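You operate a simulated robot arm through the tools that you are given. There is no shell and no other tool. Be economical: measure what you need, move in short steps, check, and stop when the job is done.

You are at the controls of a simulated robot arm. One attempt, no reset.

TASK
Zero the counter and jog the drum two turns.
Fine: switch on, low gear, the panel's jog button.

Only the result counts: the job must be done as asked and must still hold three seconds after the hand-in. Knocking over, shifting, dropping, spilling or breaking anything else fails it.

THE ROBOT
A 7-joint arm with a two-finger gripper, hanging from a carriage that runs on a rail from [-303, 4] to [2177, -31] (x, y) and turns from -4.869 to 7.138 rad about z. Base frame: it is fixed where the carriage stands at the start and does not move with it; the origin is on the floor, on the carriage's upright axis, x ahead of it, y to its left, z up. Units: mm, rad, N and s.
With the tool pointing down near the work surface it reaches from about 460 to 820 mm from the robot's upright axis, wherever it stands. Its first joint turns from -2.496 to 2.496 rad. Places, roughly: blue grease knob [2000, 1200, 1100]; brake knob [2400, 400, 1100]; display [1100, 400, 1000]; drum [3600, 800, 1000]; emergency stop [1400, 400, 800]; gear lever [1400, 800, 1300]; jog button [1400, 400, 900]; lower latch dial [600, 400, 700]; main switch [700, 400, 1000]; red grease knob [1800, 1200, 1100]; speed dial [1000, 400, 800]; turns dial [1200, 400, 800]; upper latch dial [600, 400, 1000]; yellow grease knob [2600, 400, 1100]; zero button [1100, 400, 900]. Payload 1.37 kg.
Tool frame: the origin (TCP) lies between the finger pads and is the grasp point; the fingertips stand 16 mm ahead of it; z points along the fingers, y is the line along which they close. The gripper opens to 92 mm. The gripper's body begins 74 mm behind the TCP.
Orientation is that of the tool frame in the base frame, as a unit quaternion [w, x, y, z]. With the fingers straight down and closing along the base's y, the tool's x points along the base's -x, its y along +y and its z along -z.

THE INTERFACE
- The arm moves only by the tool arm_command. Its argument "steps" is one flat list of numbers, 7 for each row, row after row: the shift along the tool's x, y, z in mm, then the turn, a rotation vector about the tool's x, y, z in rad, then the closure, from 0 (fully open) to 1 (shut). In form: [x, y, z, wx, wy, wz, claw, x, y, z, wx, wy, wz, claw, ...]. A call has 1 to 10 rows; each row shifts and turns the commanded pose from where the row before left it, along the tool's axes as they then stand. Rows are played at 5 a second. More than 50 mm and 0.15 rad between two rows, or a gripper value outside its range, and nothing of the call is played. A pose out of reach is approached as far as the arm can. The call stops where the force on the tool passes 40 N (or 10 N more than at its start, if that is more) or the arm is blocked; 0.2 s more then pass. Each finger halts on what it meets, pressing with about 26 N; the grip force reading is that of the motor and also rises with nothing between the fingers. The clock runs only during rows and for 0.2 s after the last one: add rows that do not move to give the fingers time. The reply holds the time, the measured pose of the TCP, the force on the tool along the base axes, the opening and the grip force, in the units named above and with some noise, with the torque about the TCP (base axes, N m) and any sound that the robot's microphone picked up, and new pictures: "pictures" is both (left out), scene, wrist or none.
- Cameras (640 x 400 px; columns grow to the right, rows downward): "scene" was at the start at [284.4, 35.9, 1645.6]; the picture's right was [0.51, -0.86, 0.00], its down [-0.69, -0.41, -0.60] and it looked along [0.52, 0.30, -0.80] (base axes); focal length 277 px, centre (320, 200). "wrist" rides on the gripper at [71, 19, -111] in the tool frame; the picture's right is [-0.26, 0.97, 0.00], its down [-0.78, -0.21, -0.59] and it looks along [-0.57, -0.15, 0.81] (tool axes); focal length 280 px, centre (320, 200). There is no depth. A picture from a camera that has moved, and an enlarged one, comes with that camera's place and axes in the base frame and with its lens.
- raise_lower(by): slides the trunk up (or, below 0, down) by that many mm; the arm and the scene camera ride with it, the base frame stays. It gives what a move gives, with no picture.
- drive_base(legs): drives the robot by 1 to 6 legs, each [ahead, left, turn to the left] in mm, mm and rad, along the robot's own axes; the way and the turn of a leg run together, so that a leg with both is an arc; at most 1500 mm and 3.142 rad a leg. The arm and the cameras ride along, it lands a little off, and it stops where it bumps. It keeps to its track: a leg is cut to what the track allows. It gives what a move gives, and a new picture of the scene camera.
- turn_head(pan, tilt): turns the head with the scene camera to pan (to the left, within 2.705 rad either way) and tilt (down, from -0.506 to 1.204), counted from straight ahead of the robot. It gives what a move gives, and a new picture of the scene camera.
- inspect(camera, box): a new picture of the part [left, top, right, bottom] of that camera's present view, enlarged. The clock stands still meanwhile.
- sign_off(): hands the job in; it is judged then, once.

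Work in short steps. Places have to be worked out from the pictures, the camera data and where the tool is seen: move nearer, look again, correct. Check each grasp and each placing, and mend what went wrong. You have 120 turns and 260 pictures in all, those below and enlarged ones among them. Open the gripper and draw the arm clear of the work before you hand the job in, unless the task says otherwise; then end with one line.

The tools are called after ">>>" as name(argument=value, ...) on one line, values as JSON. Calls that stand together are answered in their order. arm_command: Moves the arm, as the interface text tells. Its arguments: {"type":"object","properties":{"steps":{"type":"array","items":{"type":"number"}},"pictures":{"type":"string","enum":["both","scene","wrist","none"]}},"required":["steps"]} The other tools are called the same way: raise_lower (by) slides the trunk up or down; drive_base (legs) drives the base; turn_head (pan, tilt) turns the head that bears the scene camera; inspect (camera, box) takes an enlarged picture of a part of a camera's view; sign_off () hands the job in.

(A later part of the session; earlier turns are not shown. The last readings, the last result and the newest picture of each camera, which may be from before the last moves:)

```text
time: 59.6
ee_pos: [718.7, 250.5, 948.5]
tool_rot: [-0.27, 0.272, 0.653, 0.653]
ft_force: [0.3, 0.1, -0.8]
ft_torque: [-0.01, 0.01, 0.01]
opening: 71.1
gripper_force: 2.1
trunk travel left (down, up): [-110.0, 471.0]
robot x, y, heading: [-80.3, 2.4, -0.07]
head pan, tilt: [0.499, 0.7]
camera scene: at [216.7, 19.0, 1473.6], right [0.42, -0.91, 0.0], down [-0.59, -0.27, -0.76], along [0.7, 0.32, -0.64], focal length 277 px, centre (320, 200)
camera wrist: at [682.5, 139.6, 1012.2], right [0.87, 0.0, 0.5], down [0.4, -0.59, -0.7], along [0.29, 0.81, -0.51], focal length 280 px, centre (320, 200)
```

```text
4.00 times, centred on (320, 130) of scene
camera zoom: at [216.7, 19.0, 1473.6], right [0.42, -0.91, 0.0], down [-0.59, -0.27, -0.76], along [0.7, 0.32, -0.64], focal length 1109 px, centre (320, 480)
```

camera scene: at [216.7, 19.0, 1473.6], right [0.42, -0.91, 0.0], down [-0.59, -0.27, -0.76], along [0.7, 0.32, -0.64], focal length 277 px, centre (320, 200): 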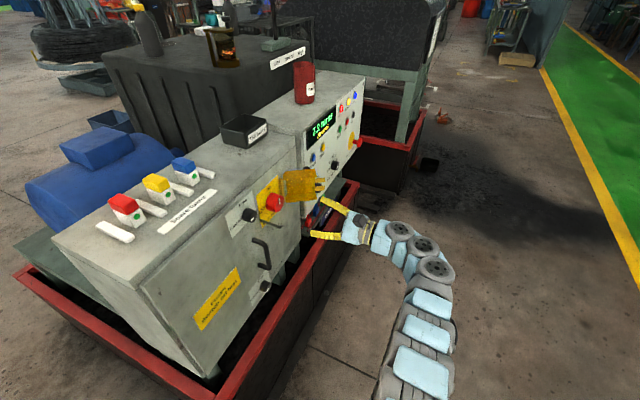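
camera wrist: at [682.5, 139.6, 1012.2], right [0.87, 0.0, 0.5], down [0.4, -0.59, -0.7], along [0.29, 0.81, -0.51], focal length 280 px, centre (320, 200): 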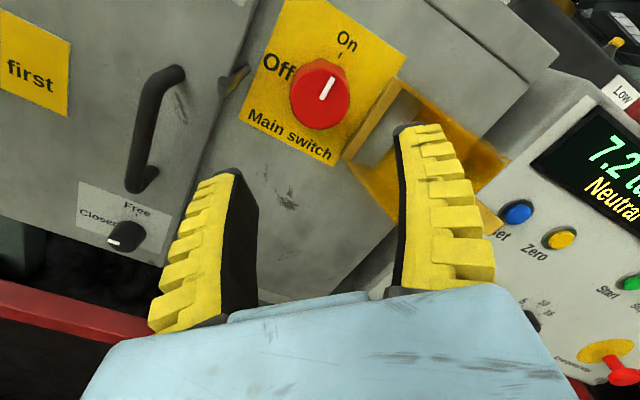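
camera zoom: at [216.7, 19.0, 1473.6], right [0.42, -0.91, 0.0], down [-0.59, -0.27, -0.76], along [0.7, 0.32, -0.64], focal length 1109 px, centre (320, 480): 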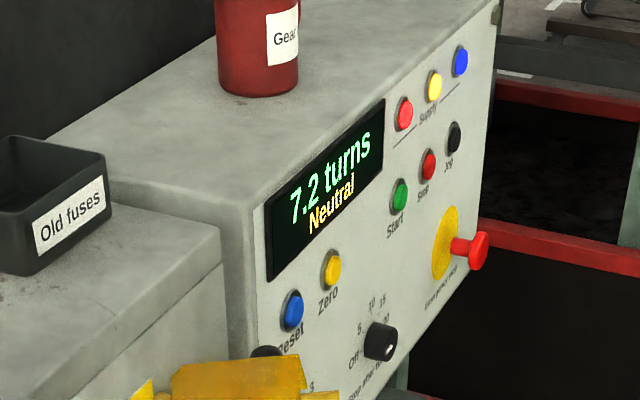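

Power is on: display shows 7.2 turns, Neutral, all three supply lamps lit. Next the gear lever. I raise the trunk and swing the arm out to the free side to reorient.

>>> raise_lower(by=300)

>>> drive_base(legs=[[0, 0, -1.5]])

>>> arm_command(steps=[0, 0, 0, 0, 0, 0.15, 1, 0, 0, 0, 0, 0, 0.15, 1, 0, 0, 0, 0, 0, 0.15, 1, 0, 0, 0, 0, 0, 0.15, 1, 0, 0, 0, 0, 0, 0.15, 1, 0, 0, 0, -0.15, 0, 0, 1, 0, 0, 0, -0.15, 0, 0, 1, 0, 0, 0, -0.15, 0, 0, 1, 0, 0, 0, -0.15, 0, 0, 1], pictures="none")

```text
time: 62.6
ee_pos: [718.3, 250.9, 1248.1]
tool_rot: [-0.271, 0.272, 0.654, 0.652]
ft_force: [0.3, -0.4, -0.8]
ft_torque: [-0.01, 0.01, -0.02]
opening: 71.0
gripper_force: 1.2
trunk travel left (down, up): [-410.0, 171.0]
robot x, y, heading: [-76.6, 3.7, -0.074]
head pan, tilt: [0.499, 0.7]
```

```text
time: 66.6
ee_pos: [234.7, -773.8, 1249.7]
tool_rot: [0.243, 0.642, 0.296, 0.663]
ft_force: [0.5, -0.4, 0.0]
ft_torque: [0.01, -0.01, -0.03]
opening: 71.0
gripper_force: 1.4
trunk travel left (down, up): [-410.0, 171.0]
robot x, y, heading: [-78.2, 2.2, -1.559]
head pan, tilt: [0.499, 0.7]
camera scene: at [-35.9, -294.6, 1773.7], right [-0.87, -0.49, 0.0], down [-0.31, 0.56, -0.76], along [0.37, -0.67, -0.64], focal length 277 px, centre (320, 200)
```

scene: 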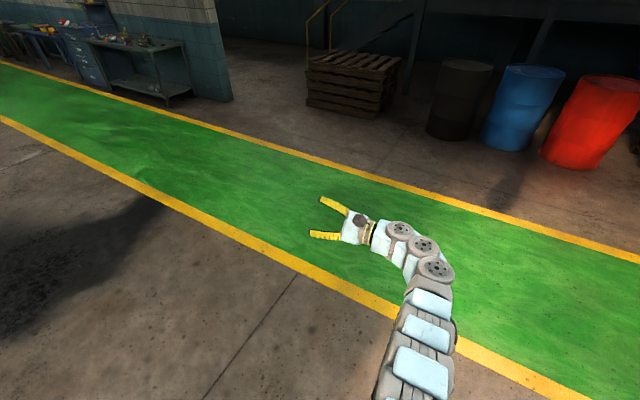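

```text
time: 68.6
ee_pos: [256.3, -804.7, 1240.5]
tool_rot: [0.194, 0.678, -0.173, 0.688]
ft_force: [8.5, 8.7, -3.7]
ft_torque: [-0.25, -0.36, -1.03]
opening: 0.0
gripper_force: 26.5
out of reach, approached as far as the arm can: row 8, 9
trunk travel left (down, up): [-410.0, 171.0]
robot x, y, heading: [-78.7, 3.1, -1.564]
head pan, tilt: [0.499, 0.7]
```

The reach was the limit; I draw the hand back toward the robot while continuing the yaw.

>>> arm_command(steps=[0, 0, -45, 0, 0, 0, 1, 0, 0, -45, 0, 0, 0, 1, 0, 0, -45, -0.1, 0, 0, 1, 0, 0, -45, -0.1, 0, 0, 1, 0, 0, -45, -0.1, 0, 0, 1, 0, 0, -30, -0.15, 0, 0, 1, 0, 0, 0, -0.15, 0, 0, 1, 0, 0, 0, -0.15, 0, 0, 1, 0, 0, 0, -0.15, 0, 0, 1, 0, 0, 0, -0.15, 0, 0, 1], pictures="scene")

```text
time: 71.0
ee_pos: [-65.1, -940.4, 1115.0]
tool_rot: [-0.476, -0.498, 0.56, -0.46]
ft_force: [0.5, -1.5, 1.8]
ft_torque: [0.17, 0.01, 0.03]
opening: 0.2
gripper_force: 26.3
out of reach, approached as far as the arm can: row 1, 2, 3, 4, 5, 6, 7, 8
trunk travel left (down, up): [-410.0, 171.0]
robot x, y, heading: [-82.5, 2.7, -1.563]
head pan, tilt: [0.499, 0.7]
stopped in row 10: the arm was blocked; the commanded pose is now the measured one
camera scene: at [-36.4, -295.6, 1774.3], right [-0.87, -0.49, 0.0], down [-0.31, 0.56, -0.77], along [0.37, -0.67, -0.64], focal length 277 px, centre (320, 200)
```

scene: 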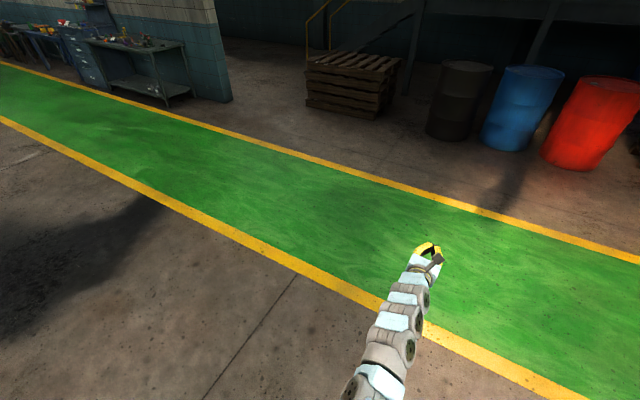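

The tool now points straight ahead, camera on top. I raise the trunk fully, pull the hand back and up, and drive to x≈1350.

>>> raise_lower(by=171)

>>> arm_command(steps=[20, 0, -40, 0, 0.06, 0, 1, 20, 0, -40, 0, 0.06, 0, 1, 20, 0, -40, 0, 0, 0, 1, 20, 0, -40, 0, 0, 0, 1, 20, 0, -40, 0, 0, 0, 1, 20, 0, -40, 0, 0, 0, 1, 0, 0, -40, 0, 0, 0, 1], pictures="none")

>>> drive_base(legs=[[0, 1470, 0]])

>>> turn_head(pan=-2.2, tilt=0.6)

```text
time: 72.9
ee_pos: [-64.7, -937.4, 1282.6]
tool_rot: [-0.474, -0.5, 0.561, -0.459]
ft_force: [-0.6, 0.1, -0.1]
ft_torque: [-0.06, 0.04, -0.01]
opening: 0.2
gripper_force: 26.3
trunk travel left (down, up): [-581.0, 0.0]
robot x, y, heading: [-80.3, 0.5, -1.562]
head pan, tilt: [0.499, 0.7]
```

```text
time: 74.5
ee_pos: [-51.7, -683.2, 1411.0]
tool_rot: [-0.507, -0.472, 0.531, -0.488]
ft_force: [0.3, -1.2, 0.4]
ft_torque: [0.04, -0.02, 0.01]
opening: 0.0
gripper_force: 26.2
out of reach, approached as far as the arm can: row 2
trunk travel left (down, up): [-581.0, 0.0]
robot x, y, heading: [-81.5, -0.2, -1.56]
head pan, tilt: [0.499, 0.7]
```

```text
time: 81.7
ee_pos: [1394.3, -702.9, 1409.7]
tool_rot: [-0.504, -0.475, 0.529, -0.491]
ft_force: [-0.2, -0.9, 0.0]
ft_torque: [-0.01, -0.02, 0.02]
opening: 0.0
gripper_force: 25.4
trunk travel left (down, up): [-581.0, 0.0]
robot x, y, heading: [1361.1, -18.9, -1.547]
head pan, tilt: [0.499, 0.7]
camera scene: at [1404.4, -314.7, 1944.6], right [-0.87, -0.5, 0.0], down [-0.32, 0.56, -0.76], along [0.38, -0.66, -0.64], focal length 277 px, centre (320, 200)
```

scene: 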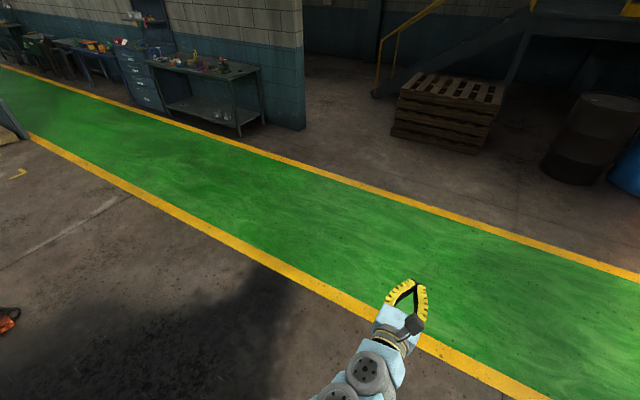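

```text
time: 84.1
ee_pos: [1393.7, -702.6, 1411.1]
tool_rot: [-0.504, -0.475, 0.529, -0.491]
ft_force: [0.4, -0.1, 0.0]
ft_torque: [0.0, 0.01, 0.03]
opening: 0.0
gripper_force: 25.8
trunk travel left (down, up): [-581.0, 0.0]
robot x, y, heading: [1354.8, -17.0, -1.552]
head pan, tilt: [-2.201, 0.6]
camera scene: at [1289.7, -190.4, 1953.3], right [0.57, 0.82, 0.0], down [0.46, -0.32, -0.83], along [-0.68, 0.47, -0.56], focal length 277 px, centre (320, 200)
```

scene: 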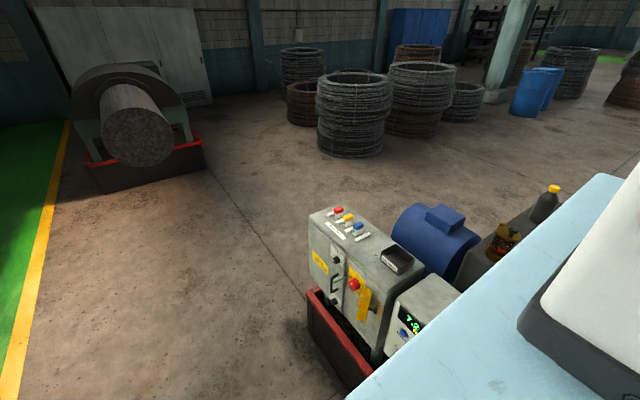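

Hand is at z 1411, above all. Turn −1.57 (pointing along −x over the rail) and look toward the lever.

>>> drive_base(legs=[[0, 0, -1.6]])

>>> turn_head(pan=-1.6, tilt=0.8)

```text
time: 88.3
ee_pos: [672.0, -45.5, 1411.1]
tool_rot: [-0.703, 0.044, 0.709, 0.014]
ft_force: [0.2, -0.2, -0.1]
ft_torque: [0.0, 0.0, -0.03]
opening: 0.0
gripper_force: 25.8
trunk travel left (down, up): [-581.0, 0.0]
robot x, y, heading: [1353.8, -20.7, -3.135]
head pan, tilt: [-2.201, 0.6]
camera scene: at [1189.3, 49.3, 1953.3], right [0.81, -0.58, 0.0], down [-0.33, -0.46, -0.83], along [0.48, 0.67, -0.56], focal length 277 px, centre (320, 200)
```

scene: 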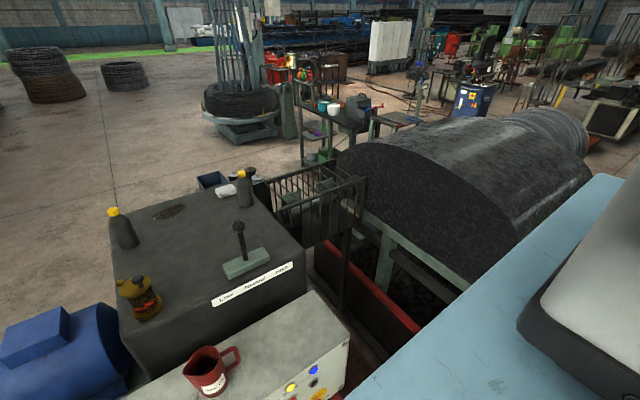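

```text
time: 89.3
ee_pos: [671.7, -46.8, 1411.7]
tool_rot: [-0.704, 0.043, 0.709, 0.015]
ft_force: [-0.4, 0.0, 0.2]
ft_torque: [-0.02, -0.03, -0.02]
opening: 0.0
gripper_force: 25.8
trunk travel left (down, up): [-581.0, 0.0]
robot x, y, heading: [1355.5, -20.3, -3.135]
head pan, tilt: [-1.6, 0.799]
camera scene: at [1139.6, 58.2, 1936.4], right [1.0, -0.02, 0.0], down [-0.02, -0.72, -0.7], along [0.02, 0.7, -0.72], focal length 277 px, centre (320, 200)
```

scene: 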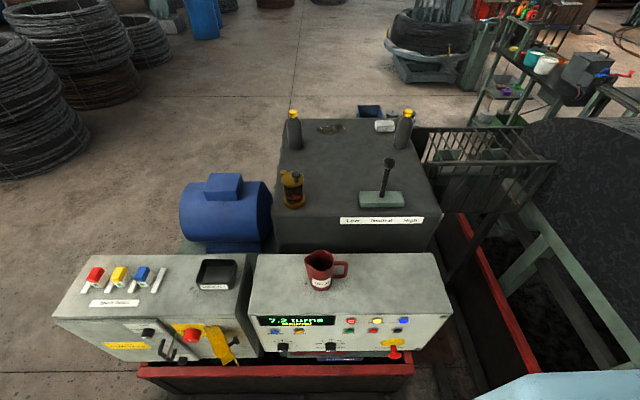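

I need a better baseline for the lever; drive 450 mm toward −x and look again.

>>> drive_base(legs=[[450, 0, 0]])

>>> inspect(camera="scene", box=[440, 100, 640, 225])

```text
time: 92.1
ee_pos: [219.3, -50.2, 1411.1]
tool_rot: [-0.704, 0.038, 0.71, 0.009]
ft_force: [0.4, 0.2, 0.0]
ft_torque: [-0.02, -0.01, -0.02]
opening: 0.2
gripper_force: 26.2
trunk travel left (down, up): [-581.0, 0.0]
robot x, y, heading: [905.6, -14.2, -3.122]
head pan, tilt: [-1.6, 0.799]
camera scene: at [685.3, 61.2, 1936.4], right [1.0, -0.01, 0.0], down [-0.01, -0.72, -0.7], along [0.01, 0.7, -0.72], focal length 277 px, centre (320, 200)
```

scene: 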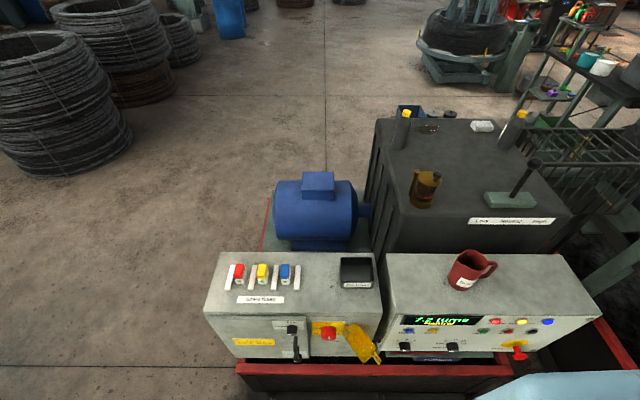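

```text
3.20 times, centred on (540, 162) of scene
camera zoom: at [685.3, 61.2, 1936.4], right [1.0, -0.01, 0.0], down [-0.01, -0.72, -0.7], along [0.01, 0.7, -0.72], focal length 887 px, centre (-384, 320)
```

zoom: 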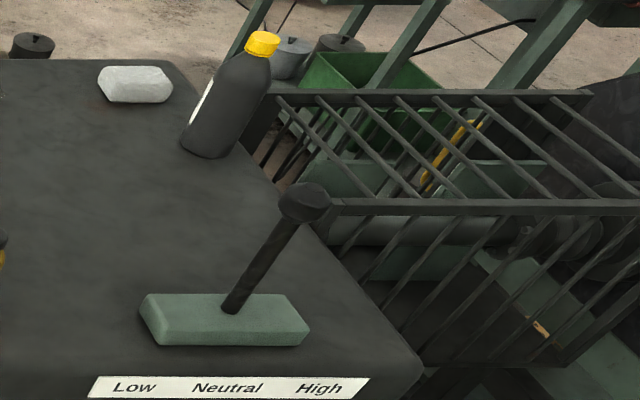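

Lever: shaft base ≈(1373, 750, 1240), knob ≈(1370, 746, 1390), upright at Neutral; Low is toward −x. I retract 100 mm more, go back to x≈1400 and turn to face +y.

>>> arm_command(steps=[0, 0, -40, 0, 0, 0, 0.4, 0, 0, -40, 0, 0, 0, 0.4, 0, 0, -20, 0, 0, 0, 0.4], pictures="none")

>>> drive_base(legs=[[-495, 0, 0], [0, 0, -1.58]])

>>> turn_head(pan=0.0, tilt=0.9)

>>> inspect(camera="wrist", box=[0, 0, 640, 400])

```text
time: 92.9
ee_pos: [244.0, -53.0, 1406.7]
tool_rot: [-0.703, 0.039, 0.71, 0.009]
ft_force: [-0.4, -0.2, -0.7]
ft_torque: [-0.04, 0.0, -0.01]
opening: 57.9
gripper_force: 2.1
out of reach, approached as far as the arm can: row 1, 2, 3
trunk travel left (down, up): [-581.0, 0.0]
robot x, y, heading: [904.2, -11.0, -3.121]
head pan, tilt: [-1.6, 0.799]
```

```text
time: 99.6
ee_pos: [1362.9, 640.6, 1407.5]
tool_rot: [-0.487, 0.531, 0.472, 0.508]
ft_force: [-0.9, 1.3, 0.2]
ft_torque: [-0.01, 0.02, 0.02]
opening: 58.0
gripper_force: 1.8
trunk travel left (down, up): [-581.0, 0.0]
robot x, y, heading: [1396.9, -22.2, 1.579]
head pan, tilt: [-1.6, 0.799]
camera scene: at [1475.3, 196.9, 1936.4], right [-0.02, -1.0, 0.0], down [-0.72, 0.01, -0.7], along [0.7, -0.01, -0.72], focal length 277 px, centre (320, 200)
```

scene: 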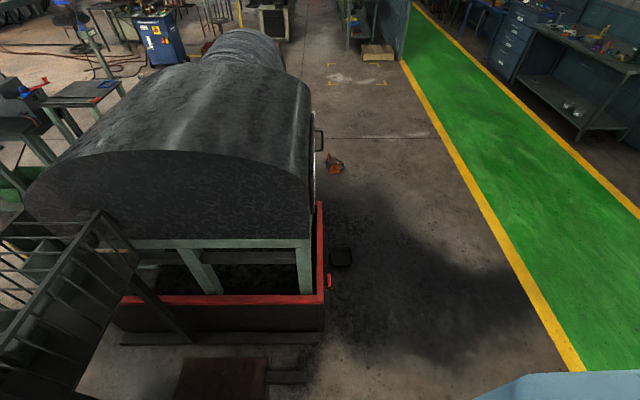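

```text
time: 101.3
ee_pos: [1362.2, 641.2, 1407.0]
tool_rot: [-0.487, 0.531, 0.472, 0.508]
ft_force: [0.4, 0.1, -0.6]
ft_torque: [0.01, -0.03, 0.0]
opening: 57.9
gripper_force: 2.3
trunk travel left (down, up): [-581.0, 0.0]
robot x, y, heading: [1398.1, -22.3, 1.582]
head pan, tilt: [0.0, 0.901]
camera scene: at [1393.9, 273.9, 1928.5], right [1.0, 0.01, 0.0], down [0.01, -0.78, -0.62], along [-0.01, 0.62, -0.78], focal length 277 px, centre (320, 200)
```

scene: 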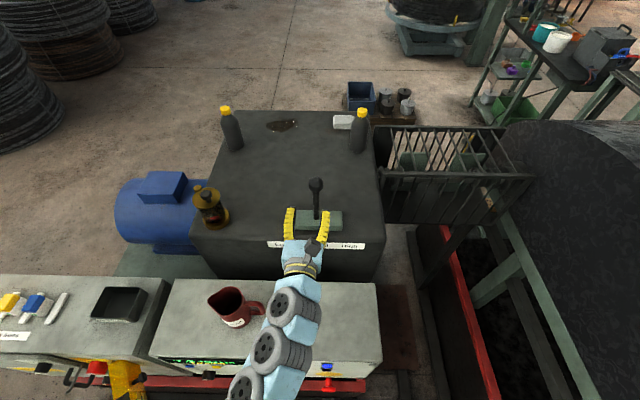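

```text
1.00 times, centred on (320, 200) of wrist (not enlarged: the box is as wide or as high as the picture)
camera zoom: at [1377.4, 528.4, 1478.3], right [0.95, -0.08, -0.3], down [-0.29, -0.58, -0.76], along [-0.11, 0.81, -0.57], focal length 280 px, centre (320, 200)
```

zoom: 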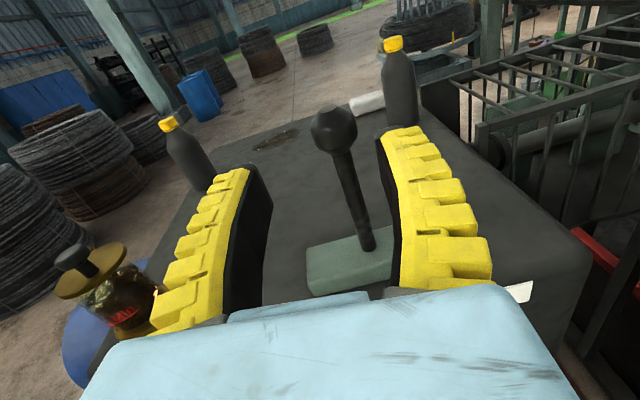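

The shaft sits between the open fingers ahead (x≈1378, y≈748). Lower to z≈1335 (below the knob) and advance to straddle the shaft.

>>> arm_command(steps=[-36, 4, 0, 0, 0, 0, 0.4, -36, 4, 0, 0, 0, 0, 0.4, 0, 0, 35, 0, 0, 0, 0.4, 0, 0, 35, 0, 0, 0, 0.4, 0, 0, 32, 0, 0, 0, 0.4, 0, 0, 0, 0, 0, 0, 0.4])

```text
time: 102.7
ee_pos: [1377.7, 740.1, 1336.8]
tool_rot: [-0.488, 0.531, 0.472, 0.507]
ft_force: [0.5, 0.3, -0.3]
ft_torque: [-0.02, -0.03, 0.04]
opening: 58.1
gripper_force: 2.0
trunk travel left (down, up): [-581.0, 0.0]
robot x, y, heading: [1395.9, -21.0, 1.58]
head pan, tilt: [0.0, 0.901]
camera scene: at [1393.9, 273.9, 1928.5], right [1.0, 0.01, 0.0], down [0.01, -0.78, -0.62], along [-0.01, 0.62, -0.78], focal length 277 px, centre (320, 200)
camera wrist: at [1390.6, 629.0, 1406.0], right [0.95, -0.08, -0.3], down [-0.29, -0.58, -0.76], along [-0.11, 0.81, -0.57], focal length 280 px, centre (320, 200)
```

scene: 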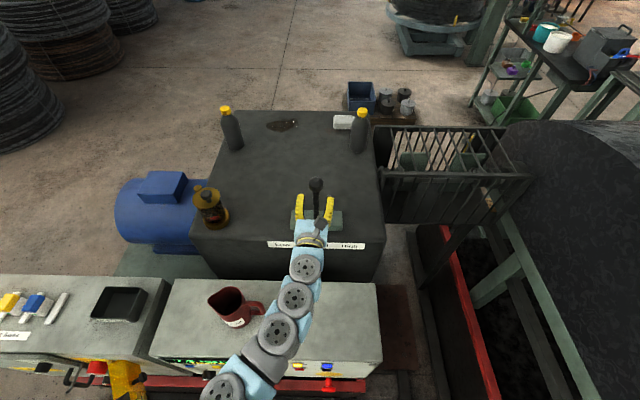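
wrist: 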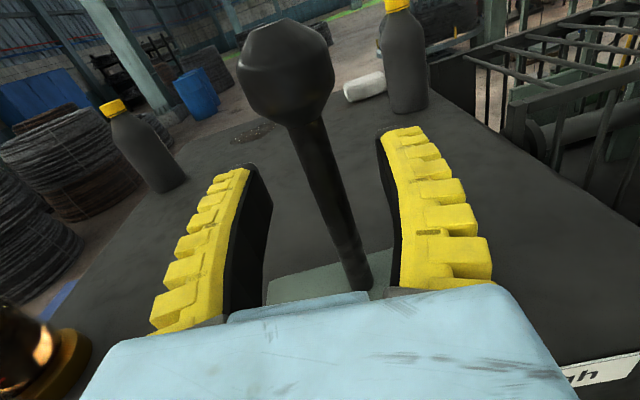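

The shaft is straddled. Narrow the fingers to about 30 mm and push toward −x in steps.

>>> arm_command(steps=[0, 0, 6, 0, 0, 0, 0.66, 0, 0, 0, 0, 0, 0, 0.66, 0, -10, 0, 0, 0, 0, 0.66, 0, -10, 0, 0, 0, 0, 0.66, 0, -10, 0, 0, 0, 0, 0.66, 0, -10, 0, 0, 0, 0, 0.66, 0, -10, 0, 0, 0, 0, 0.66, 0, 0, 0, 0, 0, 0, 0.66])

```text
time: 104.5
ee_pos: [1324.9, 750.2, 1336.1]
tool_rot: [-0.489, 0.531, 0.473, 0.506]
ft_force: [-1.7, 1.0, -4.5]
ft_torque: [-0.05, -0.12, -0.05]
opening: 36.2
gripper_force: 3.6
trunk travel left (down, up): [-581.0, 0.0]
robot x, y, heading: [1396.6, -20.0, 1.581]
head pan, tilt: [0.0, 0.901]
camera scene: at [1393.6, 273.9, 1928.4], right [1.0, 0.01, 0.0], down [0.01, -0.78, -0.62], along [-0.01, 0.62, -0.78], focal length 277 px, centre (320, 200)
camera wrist: at [1339.8, 638.8, 1406.2], right [0.95, -0.08, -0.3], down [-0.29, -0.58, -0.76], along [-0.12, 0.81, -0.57], focal length 280 px, centre (320, 200)
```

scene: 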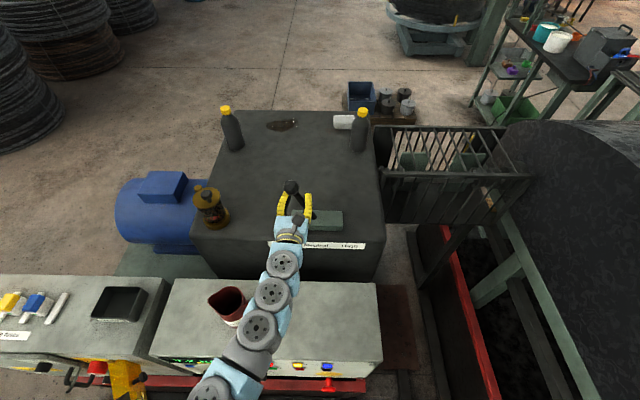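
wrist: 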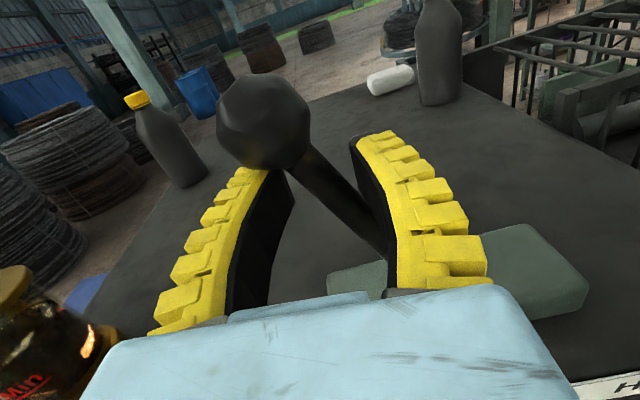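

The lever leans toward Low with little force. Push on in small steps to feel for the stop.

>>> arm_command(steps=[0, -7, 0, 0, 0, 0, 0.66, 0, -7, 0, 0, 0, 0, 0.66, 0, 0, 0, 0, 0, 0, 0.66], pictures="both")

>>> inspect(camera="scene", box=[140, 320, 268, 400])

```text
time: 105.3
ee_pos: [1317.4, 750.7, 1335.2]
tool_rot: [-0.485, 0.532, 0.472, 0.508]
ft_force: [16.7, -2.5, -12.9]
ft_torque: [0.08, -1.44, -0.2]
opening: 32.9
gripper_force: 27.5
trunk travel left (down, up): [-581.0, 0.0]
robot x, y, heading: [1392.4, -22.7, 1.582]
head pan, tilt: [0.0, 0.901]
camera scene: at [1395.0, 273.5, 1927.9], right [1.0, 0.01, 0.0], down [0.01, -0.78, -0.62], along [0.0, 0.62, -0.78], focal length 277 px, centre (320, 200)
camera wrist: at [1330.8, 639.4, 1406.4], right [0.95, -0.08, -0.3], down [-0.29, -0.58, -0.76], along [-0.11, 0.81, -0.57], focal length 280 px, centre (320, 200)
```

scene: 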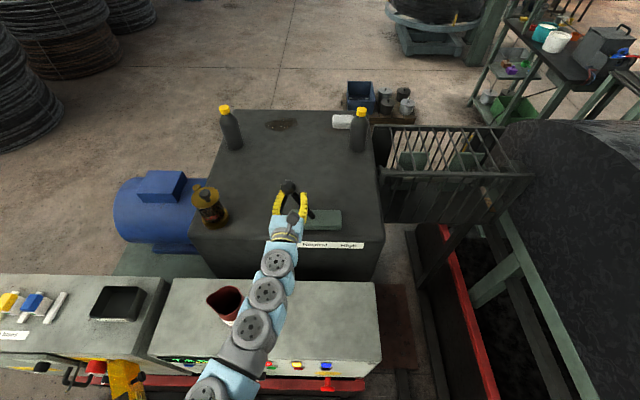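
wrist: 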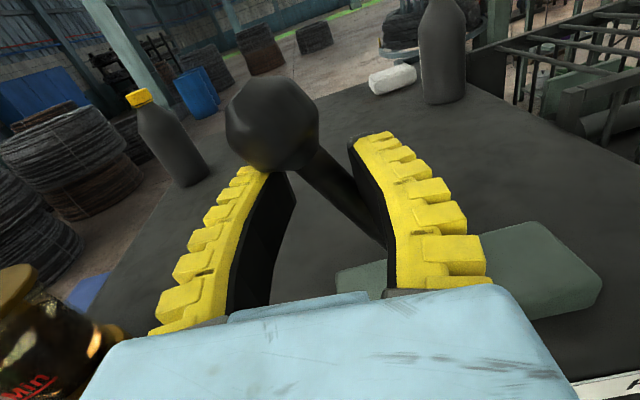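

```text
5.00 times, centred on (204, 360) of scene
camera zoom: at [1395.0, 273.5, 1927.9], right [1.0, 0.01, 0.0], down [0.01, -0.78, -0.62], along [0.0, 0.62, -0.78], focal length 1387 px, centre (900, -600)
```

zoom: 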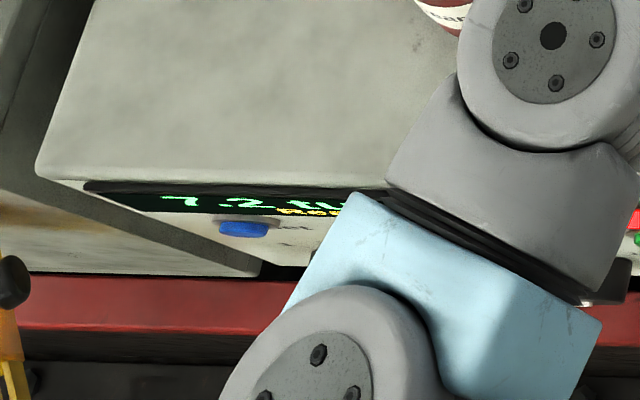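

End stop felt (17 N), and the display line now begins "Rea…" (Ready) instead of Neutral. Ease off, open, and withdraw straight back.

>>> arm_command(steps=[-3, 5, 0, 0, 0, 0, 0.5, -3, 0, 0, 0, 0, 0, 0.4, 0, 0, 0, 0, 0, 0, 0.4, 0, 0, -30, 0, 0, 0, 0.4, 0, 0, -40, 0, 0, 0, 0.4, 0, 0, -35, 0, 0, 0, 0.4])

>>> inspect(camera="scene", box=[140, 320, 268, 400])

```text
time: 106.7
ee_pos: [1307.8, 649.4, 1331.9]
tool_rot: [-0.488, 0.532, 0.471, 0.508]
ft_force: [-0.3, -0.3, 0.0]
ft_torque: [-0.02, 0.01, -0.01]
opening: 58.1
gripper_force: 2.0
trunk travel left (down, up): [-581.0, 0.0]
robot x, y, heading: [1397.0, -21.1, 1.586]
head pan, tilt: [0.0, 0.901]
camera scene: at [1394.0, 274.1, 1928.6], right [1.0, 0.01, 0.0], down [0.01, -0.78, -0.62], along [-0.01, 0.62, -0.78], focal length 277 px, centre (320, 200)
camera wrist: at [1323.2, 536.5, 1403.0], right [0.95, -0.08, -0.3], down [-0.29, -0.58, -0.76], along [-0.11, 0.81, -0.57], focal length 280 px, centre (320, 200)
```

scene: 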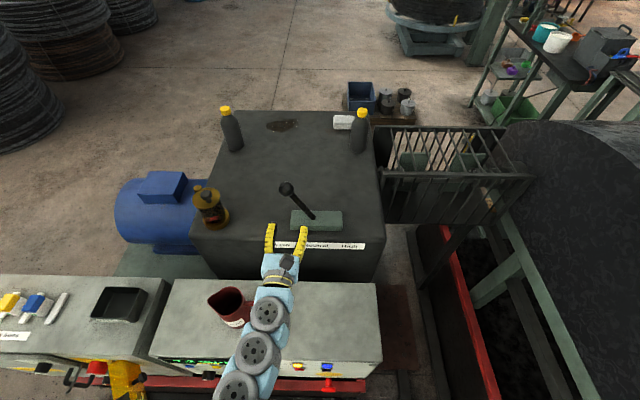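
wrist: 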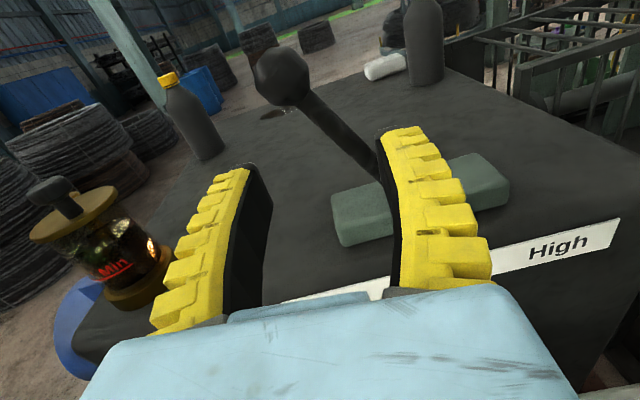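

```text
5.00 times, centred on (204, 360) of scene
camera zoom: at [1394.0, 274.1, 1928.6], right [1.0, 0.01, 0.0], down [0.01, -0.78, -0.62], along [-0.01, 0.62, -0.78], focal length 1387 px, centre (900, -600)
```

zoom: 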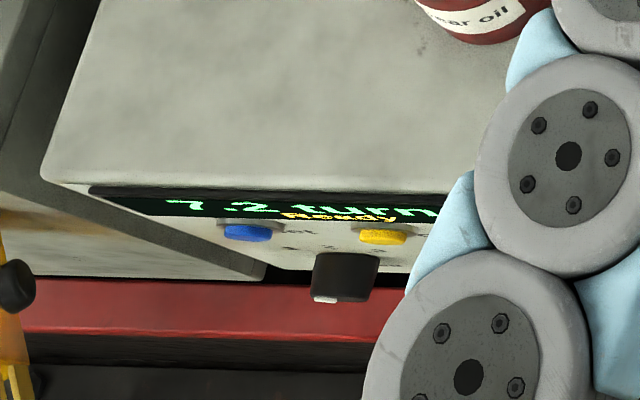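

Lever rests in Low and the display says "Ready". Now back: raise the hand to z≈1405 and swing back the same way to the free side.

>>> arm_command(steps=[40, 0, 0, 0, 0, 0, 1, 35, 0, 0, 0, 0, 0, 1, 0, 20, 0, 0, 0, 0, 1, 0, 20, 0, 0, 0, 0, 1], pictures="none")

>>> drive_base(legs=[[0, 0, 1.57], [0, 0, 1.57]])

```text
time: 107.7
ee_pos: [1352.0, 646.5, 1405.8]
tool_rot: [-0.488, 0.532, 0.472, 0.506]
ft_force: [-0.3, 0.1, 1.0]
ft_torque: [0.0, -0.02, 0.01]
opening: 0.0
gripper_force: 26.6
trunk travel left (down, up): [-581.0, 0.0]
robot x, y, heading: [1395.2, -20.9, 1.576]
head pan, tilt: [0.0, 0.901]
```

```text
time: 115.8
ee_pos: [1471.3, -683.1, 1406.1]
tool_rot: [-0.496, -0.484, 0.52, -0.499]
ft_force: [0.1, 0.5, 0.5]
ft_torque: [0.0, 0.0, 0.01]
opening: 0.2
gripper_force: 25.9
trunk travel left (down, up): [-581.0, 0.0]
robot x, y, heading: [1396.3, -18.3, -1.514]
head pan, tilt: [0.0, 0.901]
camera scene: at [1413.4, -316.6, 1928.5], right [-1.0, -0.06, 0.0], down [-0.04, 0.78, -0.62], along [0.03, -0.62, -0.78], focal length 277 px, centre (320, 200)
```

scene: 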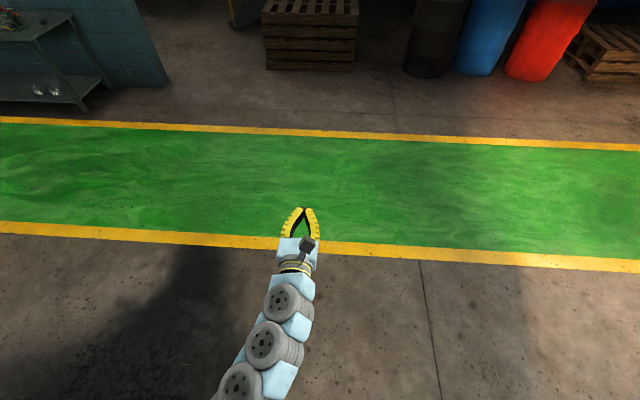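

Now yaw the tool back to the robot's left, moving it somewhat ahead and left.

>>> arm_command(steps=[0, -18, 10, 0.15, 0, 0, 1, 0, -16.3, 12.6, 0.15, 0, 0, 1, 0, -14.2, 14.9, 0.15, 0, 0, 1, 0, -11.9, 16.8, 0.15, 0, 0, 1, 0, -9.3, 18.4, 0.15, 0, 0, 1, 0, -6.4, 19.6, 0.15, 0, 0, 1, 0, -3.4, 20.3, 0.15, 0, 0, 1, 0, -0.3, 20.6, 0.15, 0, 0, 1, 0, 2.8, 20.4, 0.15, 0, 0, 1, 0, 5.9, 19.8, 0.15, 0, 0, 1], pictures="scene")

```text
time: 118.2
ee_pos: [1672.4, -763.4, 1364.0]
tool_rot: [-0.012, 0.655, -0.083, 0.751]
ft_force: [1.3, 0.4, -0.3]
ft_torque: [0.01, -0.13, -0.05]
opening: 0.0
gripper_force: 25.5
trunk travel left (down, up): [-581.0, 0.0]
robot x, y, heading: [1394.7, -17.0, -1.512]
head pan, tilt: [0.0, 0.901]
stopped in row 10: the arm was blocked; the commanded pose is now the measured one
camera scene: at [1413.7, -316.1, 1928.1], right [-1.0, -0.06, 0.0], down [-0.04, 0.78, -0.62], along [0.04, -0.62, -0.78], focal length 277 px, centre (320, 200)
```

scene: 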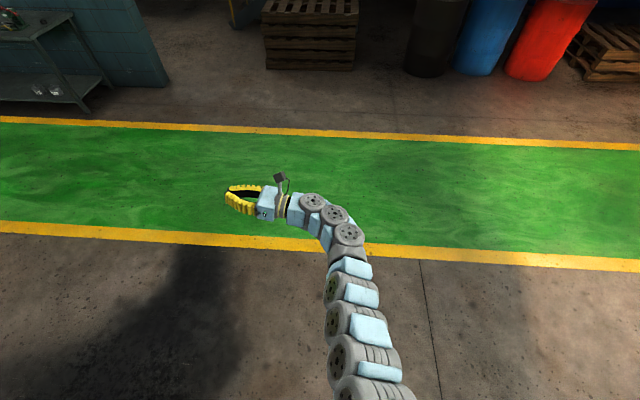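

Nearly there, blocked by a joint limit in this roll. I roll back −0.75 rad (the roll used before) and finish the yaw/pitch correction.

>>> arm_command(steps=[0, 0, 0, 0, 0, -0.15, 1, 0, 0, 0, 0, 0, -0.15, 1, 0, 0, 0, 0, 0, -0.15, 1, 0, 0, 0, 0, 0, -0.15, 1, 0, 0, 0, 0, 0, -0.15, 1, 0, 0, 0, 0.1, 0.015, 0, 1, 0, 0, 0, 0.11, 0.015, 0, 1, 0, 0, 0, 0, 0, 0, 1], pictures="none")

```text
time: 120.0
ee_pos: [1669.9, -764.7, 1365.2]
tool_rot: [0.195, 0.654, 0.239, 0.691]
ft_force: [0.9, 0.3, 0.0]
ft_torque: [0.02, 0.07, -0.01]
opening: 0.3
gripper_force: 26.4
trunk travel left (down, up): [-581.0, 0.0]
robot x, y, heading: [1397.3, -19.2, -1.515]
head pan, tilt: [0.0, 0.901]
```

Tool squared. Drive to x≈300 and turn to heading 0, then lower the trunk so the hand faces the Zero button.

>>> drive_base(legs=[[0, -1100, 0], [0, 0, 1.515]])

>>> turn_head(pan=0.4, tilt=0.8)

>>> inspect(camera="wrist", box=[0, 0, 640, 400])

```text
time: 129.5
ee_pos: [1032.7, 233.3, 1366.3]
tool_rot: [-0.334, 0.309, 0.624, 0.635]
ft_force: [0.3, -0.7, -0.6]
ft_torque: [0.02, 0.0, -0.01]
opening: 0.0
gripper_force: 26.4
trunk travel left (down, up): [-581.0, 0.0]
robot x, y, heading: [273.3, -4.6, 0.013]
head pan, tilt: [0.0, 0.901]
camera scene: at [570.1, -3.2, 1928.5], right [0.01, -1.0, 0.0], down [-0.78, -0.01, -0.62], along [0.62, 0.0, -0.78], focal length 277 px, centre (320, 200)
```

scene: 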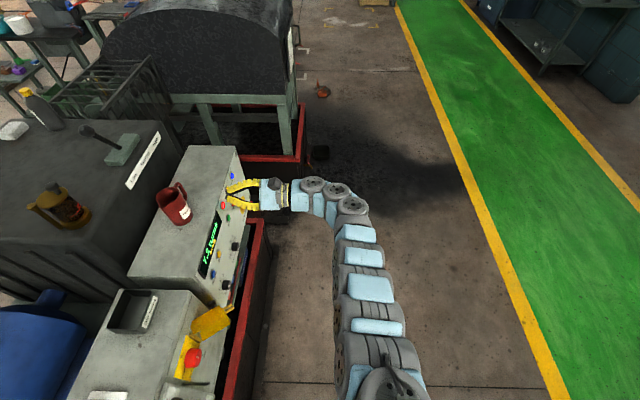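

```text
time: 130.4
ee_pos: [1031.4, 235.3, 1365.0]
tool_rot: [-0.334, 0.309, 0.624, 0.635]
ft_force: [0.1, 0.4, 0.4]
ft_torque: [0.0, -0.01, 0.02]
opening: 0.0
gripper_force: 26.1
trunk travel left (down, up): [-581.0, 0.0]
robot x, y, heading: [272.8, -3.5, 0.008]
head pan, tilt: [0.4, 0.799]
camera scene: at [568.7, 28.1, 1936.4], right [0.4, -0.92, 0.0], down [-0.66, -0.28, -0.7], along [0.64, 0.28, -0.72], focal length 277 px, centre (320, 200)
```

scene: 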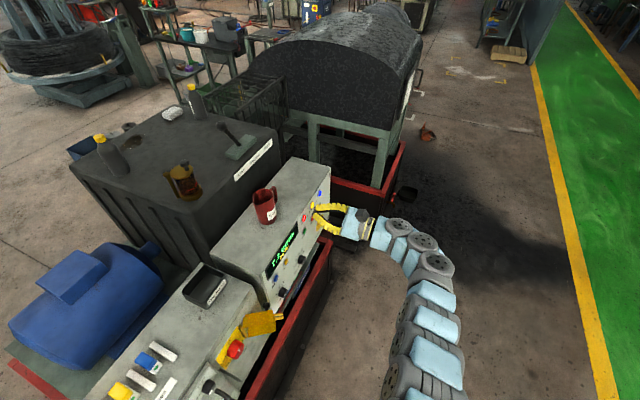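

```text
1.00 times, centred on (320, 200) of wrist (not enlarged: the box is as wide or as high as the picture)
camera zoom: at [1009.7, 119.9, 1430.9], right [0.94, 0.01, 0.35], down [0.3, -0.56, -0.77], along [0.19, 0.83, -0.53], focal length 280 px, centre (320, 200)
```

zoom: 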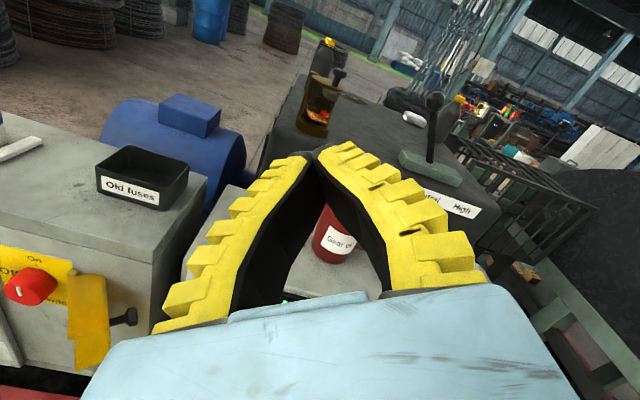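

Lower by 330 mm and look at the panel.

>>> raise_lower(by=-330)

>>> arm_command(steps=[0, 0, 0, 0, 0, 0, 1], pictures="both")

>>> inspect(camera="scene", box=[230, 130, 390, 230])

```text
time: 133.6
ee_pos: [1032.9, 234.0, 1035.1]
tool_rot: [-0.335, 0.309, 0.624, 0.635]
ft_force: [-0.3, -0.3, 0.0]
ft_torque: [0.0, 0.04, -0.02]
opening: 0.0
gripper_force: 26.0
trunk travel left (down, up): [-251.0, 330.0]
robot x, y, heading: [272.3, -2.2, 0.009]
head pan, tilt: [0.4, 0.799]
```

```text
time: 134.0
ee_pos: [1032.0, 233.1, 1034.5]
tool_rot: [-0.334, 0.309, 0.624, 0.635]
ft_force: [0.8, 0.4, -0.3]
ft_torque: [-0.01, 0.02, 0.01]
opening: 0.0
gripper_force: 26.3
trunk travel left (down, up): [-251.0, 330.0]
robot x, y, heading: [274.7, -9.2, 0.01]
head pan, tilt: [0.4, 0.799]
camera scene: at [568.6, 28.1, 1606.4], right [0.4, -0.92, 0.0], down [-0.66, -0.28, -0.7], along [0.64, 0.28, -0.72], focal length 277 px, centre (320, 200)
camera wrist: at [1009.7, 119.9, 1100.9], right [0.94, 0.01, 0.35], down [0.3, -0.56, -0.77], along [0.19, 0.83, -0.53], focal length 280 px, centre (320, 200)
```

scene: 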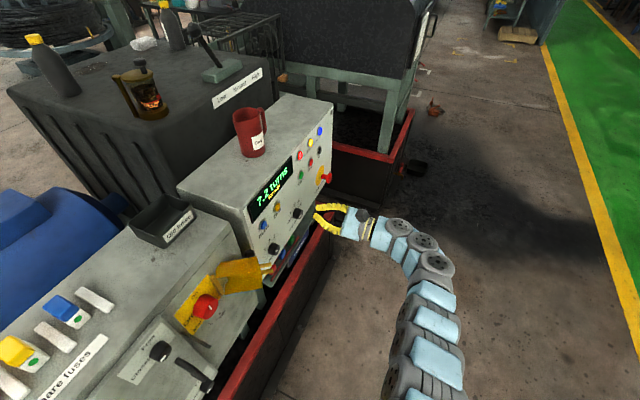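
wrist: 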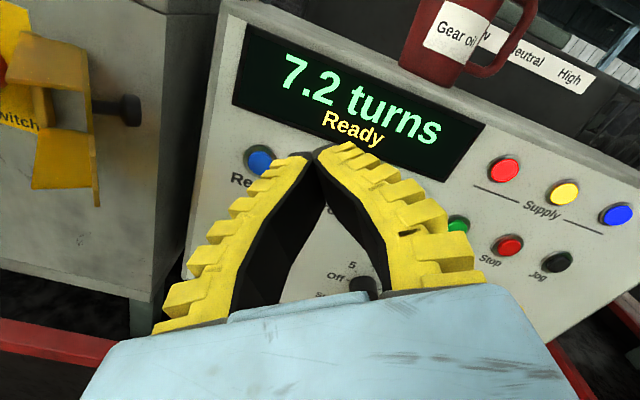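

```text
4.00 times, centred on (310, 180) of scene
camera zoom: at [568.6, 28.1, 1606.4], right [0.4, -0.92, 0.0], down [-0.66, -0.28, -0.7], along [0.64, 0.28, -0.72], focal length 1109 px, centre (360, 280)
```

zoom: 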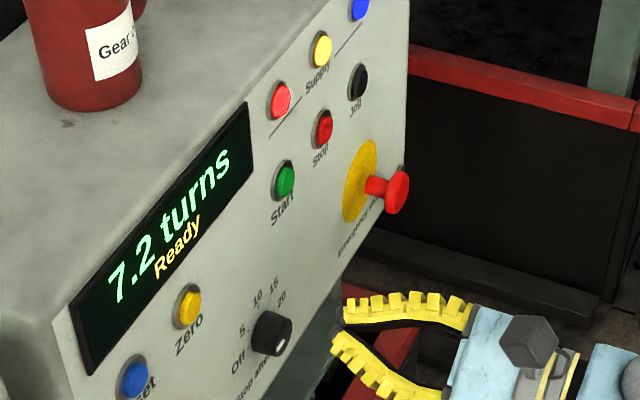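

Wrist camera reads the display well. Zero ≈(1078, 406, 941), Jog ≈(1430, 406, 932). Line up in front of Zero and advance to y≈340.

>>> arm_command(steps=[-35, -6, 0, 0, 0, 0, 1, -35, -6, 0, 0, 0, 0, 1, -33, -6, 0, 0, 0, 0, 1, 0, 0, 40, 0, 0, 0, 1, 0, 0, 40, 0, 0, 0, 1, 0, 0, 20, 0, 0, 0, 1, 0, 0, 0, 0, 0, 0, 1], pictures="both")

>>> inspect(camera="scene", box=[230, 170, 358, 250])

```text
time: 135.6
ee_pos: [1042.5, 334.3, 1003.9]
tool_rot: [-0.335, 0.31, 0.624, 0.635]
ft_force: [-0.2, -0.8, 0.2]
ft_torque: [0.01, 0.03, 0.02]
opening: 0.2
gripper_force: 25.9
out of reach, approached as far as the arm can: row 2, 3
trunk travel left (down, up): [-251.0, 330.0]
robot x, y, heading: [271.1, -3.9, 0.007]
head pan, tilt: [0.4, 0.799]
camera scene: at [568.6, 28.2, 1606.4], right [0.4, -0.92, 0.0], down [-0.66, -0.28, -0.7], along [0.64, 0.28, -0.72], focal length 277 px, centre (320, 200)
camera wrist: at [1019.1, 220.5, 1070.2], right [0.94, 0.01, 0.35], down [0.3, -0.56, -0.77], along [0.19, 0.83, -0.53], focal length 280 px, centre (320, 200)
```

scene: 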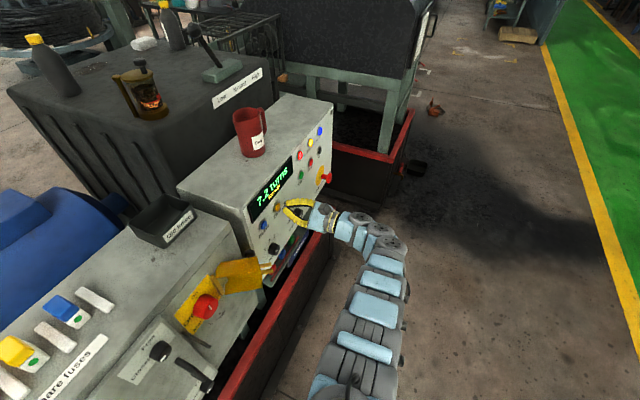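
wrist: 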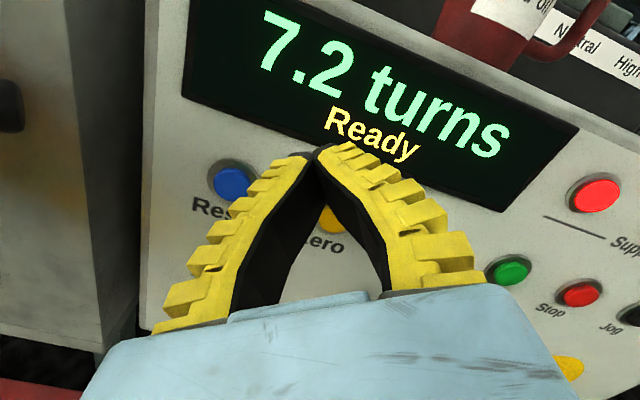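

```text
5.00 times, centred on (294, 210) of scene
camera zoom: at [568.6, 28.2, 1606.4], right [0.4, -0.92, 0.0], down [-0.66, -0.28, -0.7], along [0.64, 0.28, -0.72], focal length 1387 px, centre (450, 150)
```

zoom: 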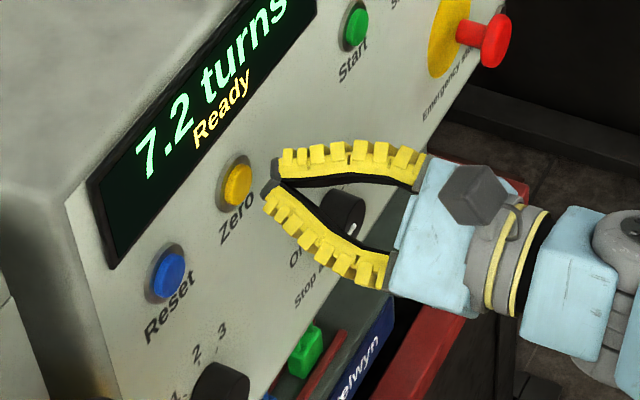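

Reach-limited; drive the carriage +x 45 mm and lower the trunk 60 mm.

>>> drive_base(legs=[[40, 0, 0]])

>>> raise_lower(by=-62)

>>> inspect(camera="wrist", box=[0, 0, 640, 400])

```text
time: 136.5
ee_pos: [1082.0, 333.5, 1004.0]
tool_rot: [-0.335, 0.309, 0.624, 0.634]
ft_force: [0.3, -0.8, -0.2]
ft_torque: [-0.01, -0.01, 0.02]
opening: 0.2
gripper_force: 25.5
trunk travel left (down, up): [-251.0, 330.0]
robot x, y, heading: [314.1, -3.6, 0.01]
head pan, tilt: [0.4, 0.799]
camera scene: at [608.6, 27.6, 1606.5], right [0.4, -0.92, 0.0], down [-0.66, -0.28, -0.7], along [0.64, 0.28, -0.72], focal length 277 px, centre (320, 200)
```

scene: 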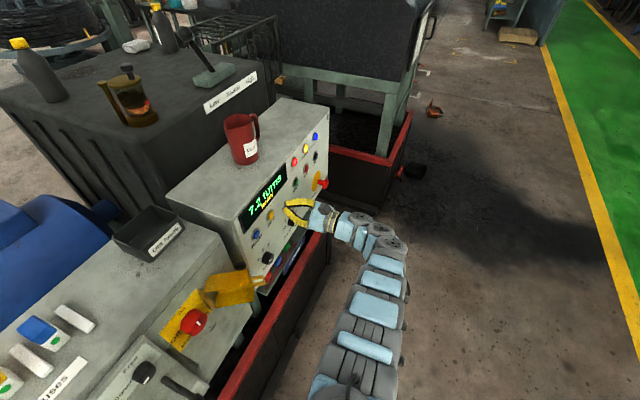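

```text
time: 137.5
ee_pos: [1081.3, 333.0, 944.7]
tool_rot: [-0.334, 0.309, 0.624, 0.635]
ft_force: [0.7, 0.3, 0.6]
ft_torque: [-0.01, 0.0, 0.0]
opening: 0.5
gripper_force: 25.6
trunk travel left (down, up): [-189.0, 392.0]
robot x, y, heading: [317.2, -3.7, 0.011]
head pan, tilt: [0.4, 0.799]
```

```text
1.00 times, centred on (320, 200) of wrist (not enlarged: the box is as wide or as high as the picture)
camera zoom: at [1059.3, 219.6, 1008.6], right [0.94, 0.01, 0.35], down [0.3, -0.56, -0.77], along [0.19, 0.83, -0.53], focal length 280 px, centre (320, 200)
```

zoom: 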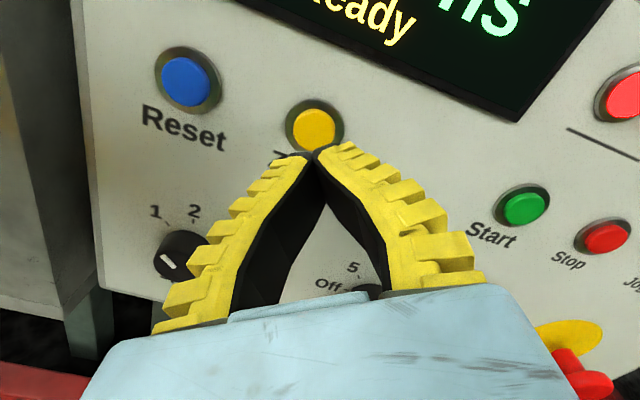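

Zero is centred ahead (1078, 404, 943). Advance to contact and press a few millimetres, then back off.

>>> arm_command(steps=[-3, -2, 40, 0, 0, 0, 1, 0, 0, 12, 0, 0, 0, 1, 0, 0, 5, 0, 0, 0, 1, 0, 0, 4, 0, 0, 0, 1], pictures="wrist")

```text
time: 138.5
ee_pos: [1074.4, 383.1, 945.7]
tool_rot: [-0.335, 0.31, 0.624, 0.635]
ft_force: [-0.4, -0.8, 0.3]
ft_torque: [-0.03, -0.05, -0.01]
opening: 6.1
gripper_force: 27.8
out of reach, approached as far as the arm can: row 1
trunk travel left (down, up): [-189.0, 392.0]
robot x, y, heading: [315.3, -4.7, 0.007]
head pan, tilt: [0.4, 0.799]
heard: click
camera wrist: at [1052.2, 270.3, 1010.8], right [0.94, 0.01, 0.35], down [0.3, -0.56, -0.77], along [0.19, 0.83, -0.53], focal length 280 px, centre (320, 200)
```

wrist: 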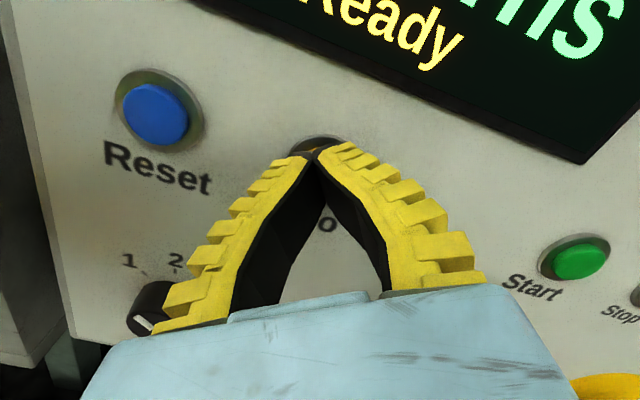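

A click was heard. Back off and read the display.

>>> arm_command(steps=[0, 0, -20, 0, 0, 0, 1, 0, 0, -40, 0, 0, 0, 1], pictures="none")

>>> inspect(camera="scene", box=[200, 130, 360, 230])

```text
time: 139.1
ee_pos: [1074.2, 323.2, 945.3]
tool_rot: [-0.334, 0.309, 0.625, 0.634]
ft_force: [0.0, -0.1, 0.0]
ft_torque: [0.01, 0.01, -0.02]
opening: 0.1
gripper_force: 28.2
trunk travel left (down, up): [-189.0, 392.0]
robot x, y, heading: [311.2, -1.3, 0.008]
head pan, tilt: [0.4, 0.799]
```

```text
4.00 times, centred on (280, 180) of scene
camera zoom: at [608.6, 27.4, 1544.4], right [0.4, -0.92, 0.0], down [-0.66, -0.28, -0.7], along [0.64, 0.28, -0.72], focal length 1109 px, centre (480, 280)
```

zoom: 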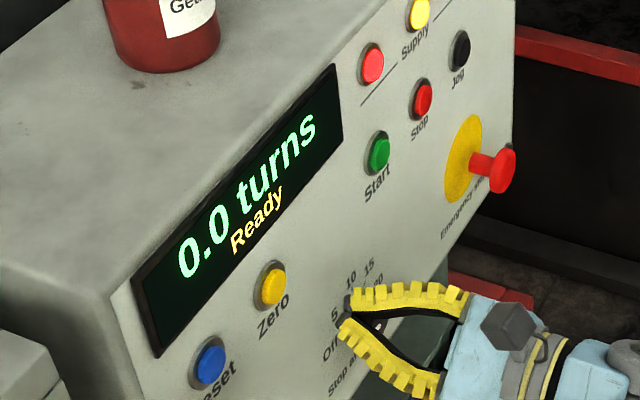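

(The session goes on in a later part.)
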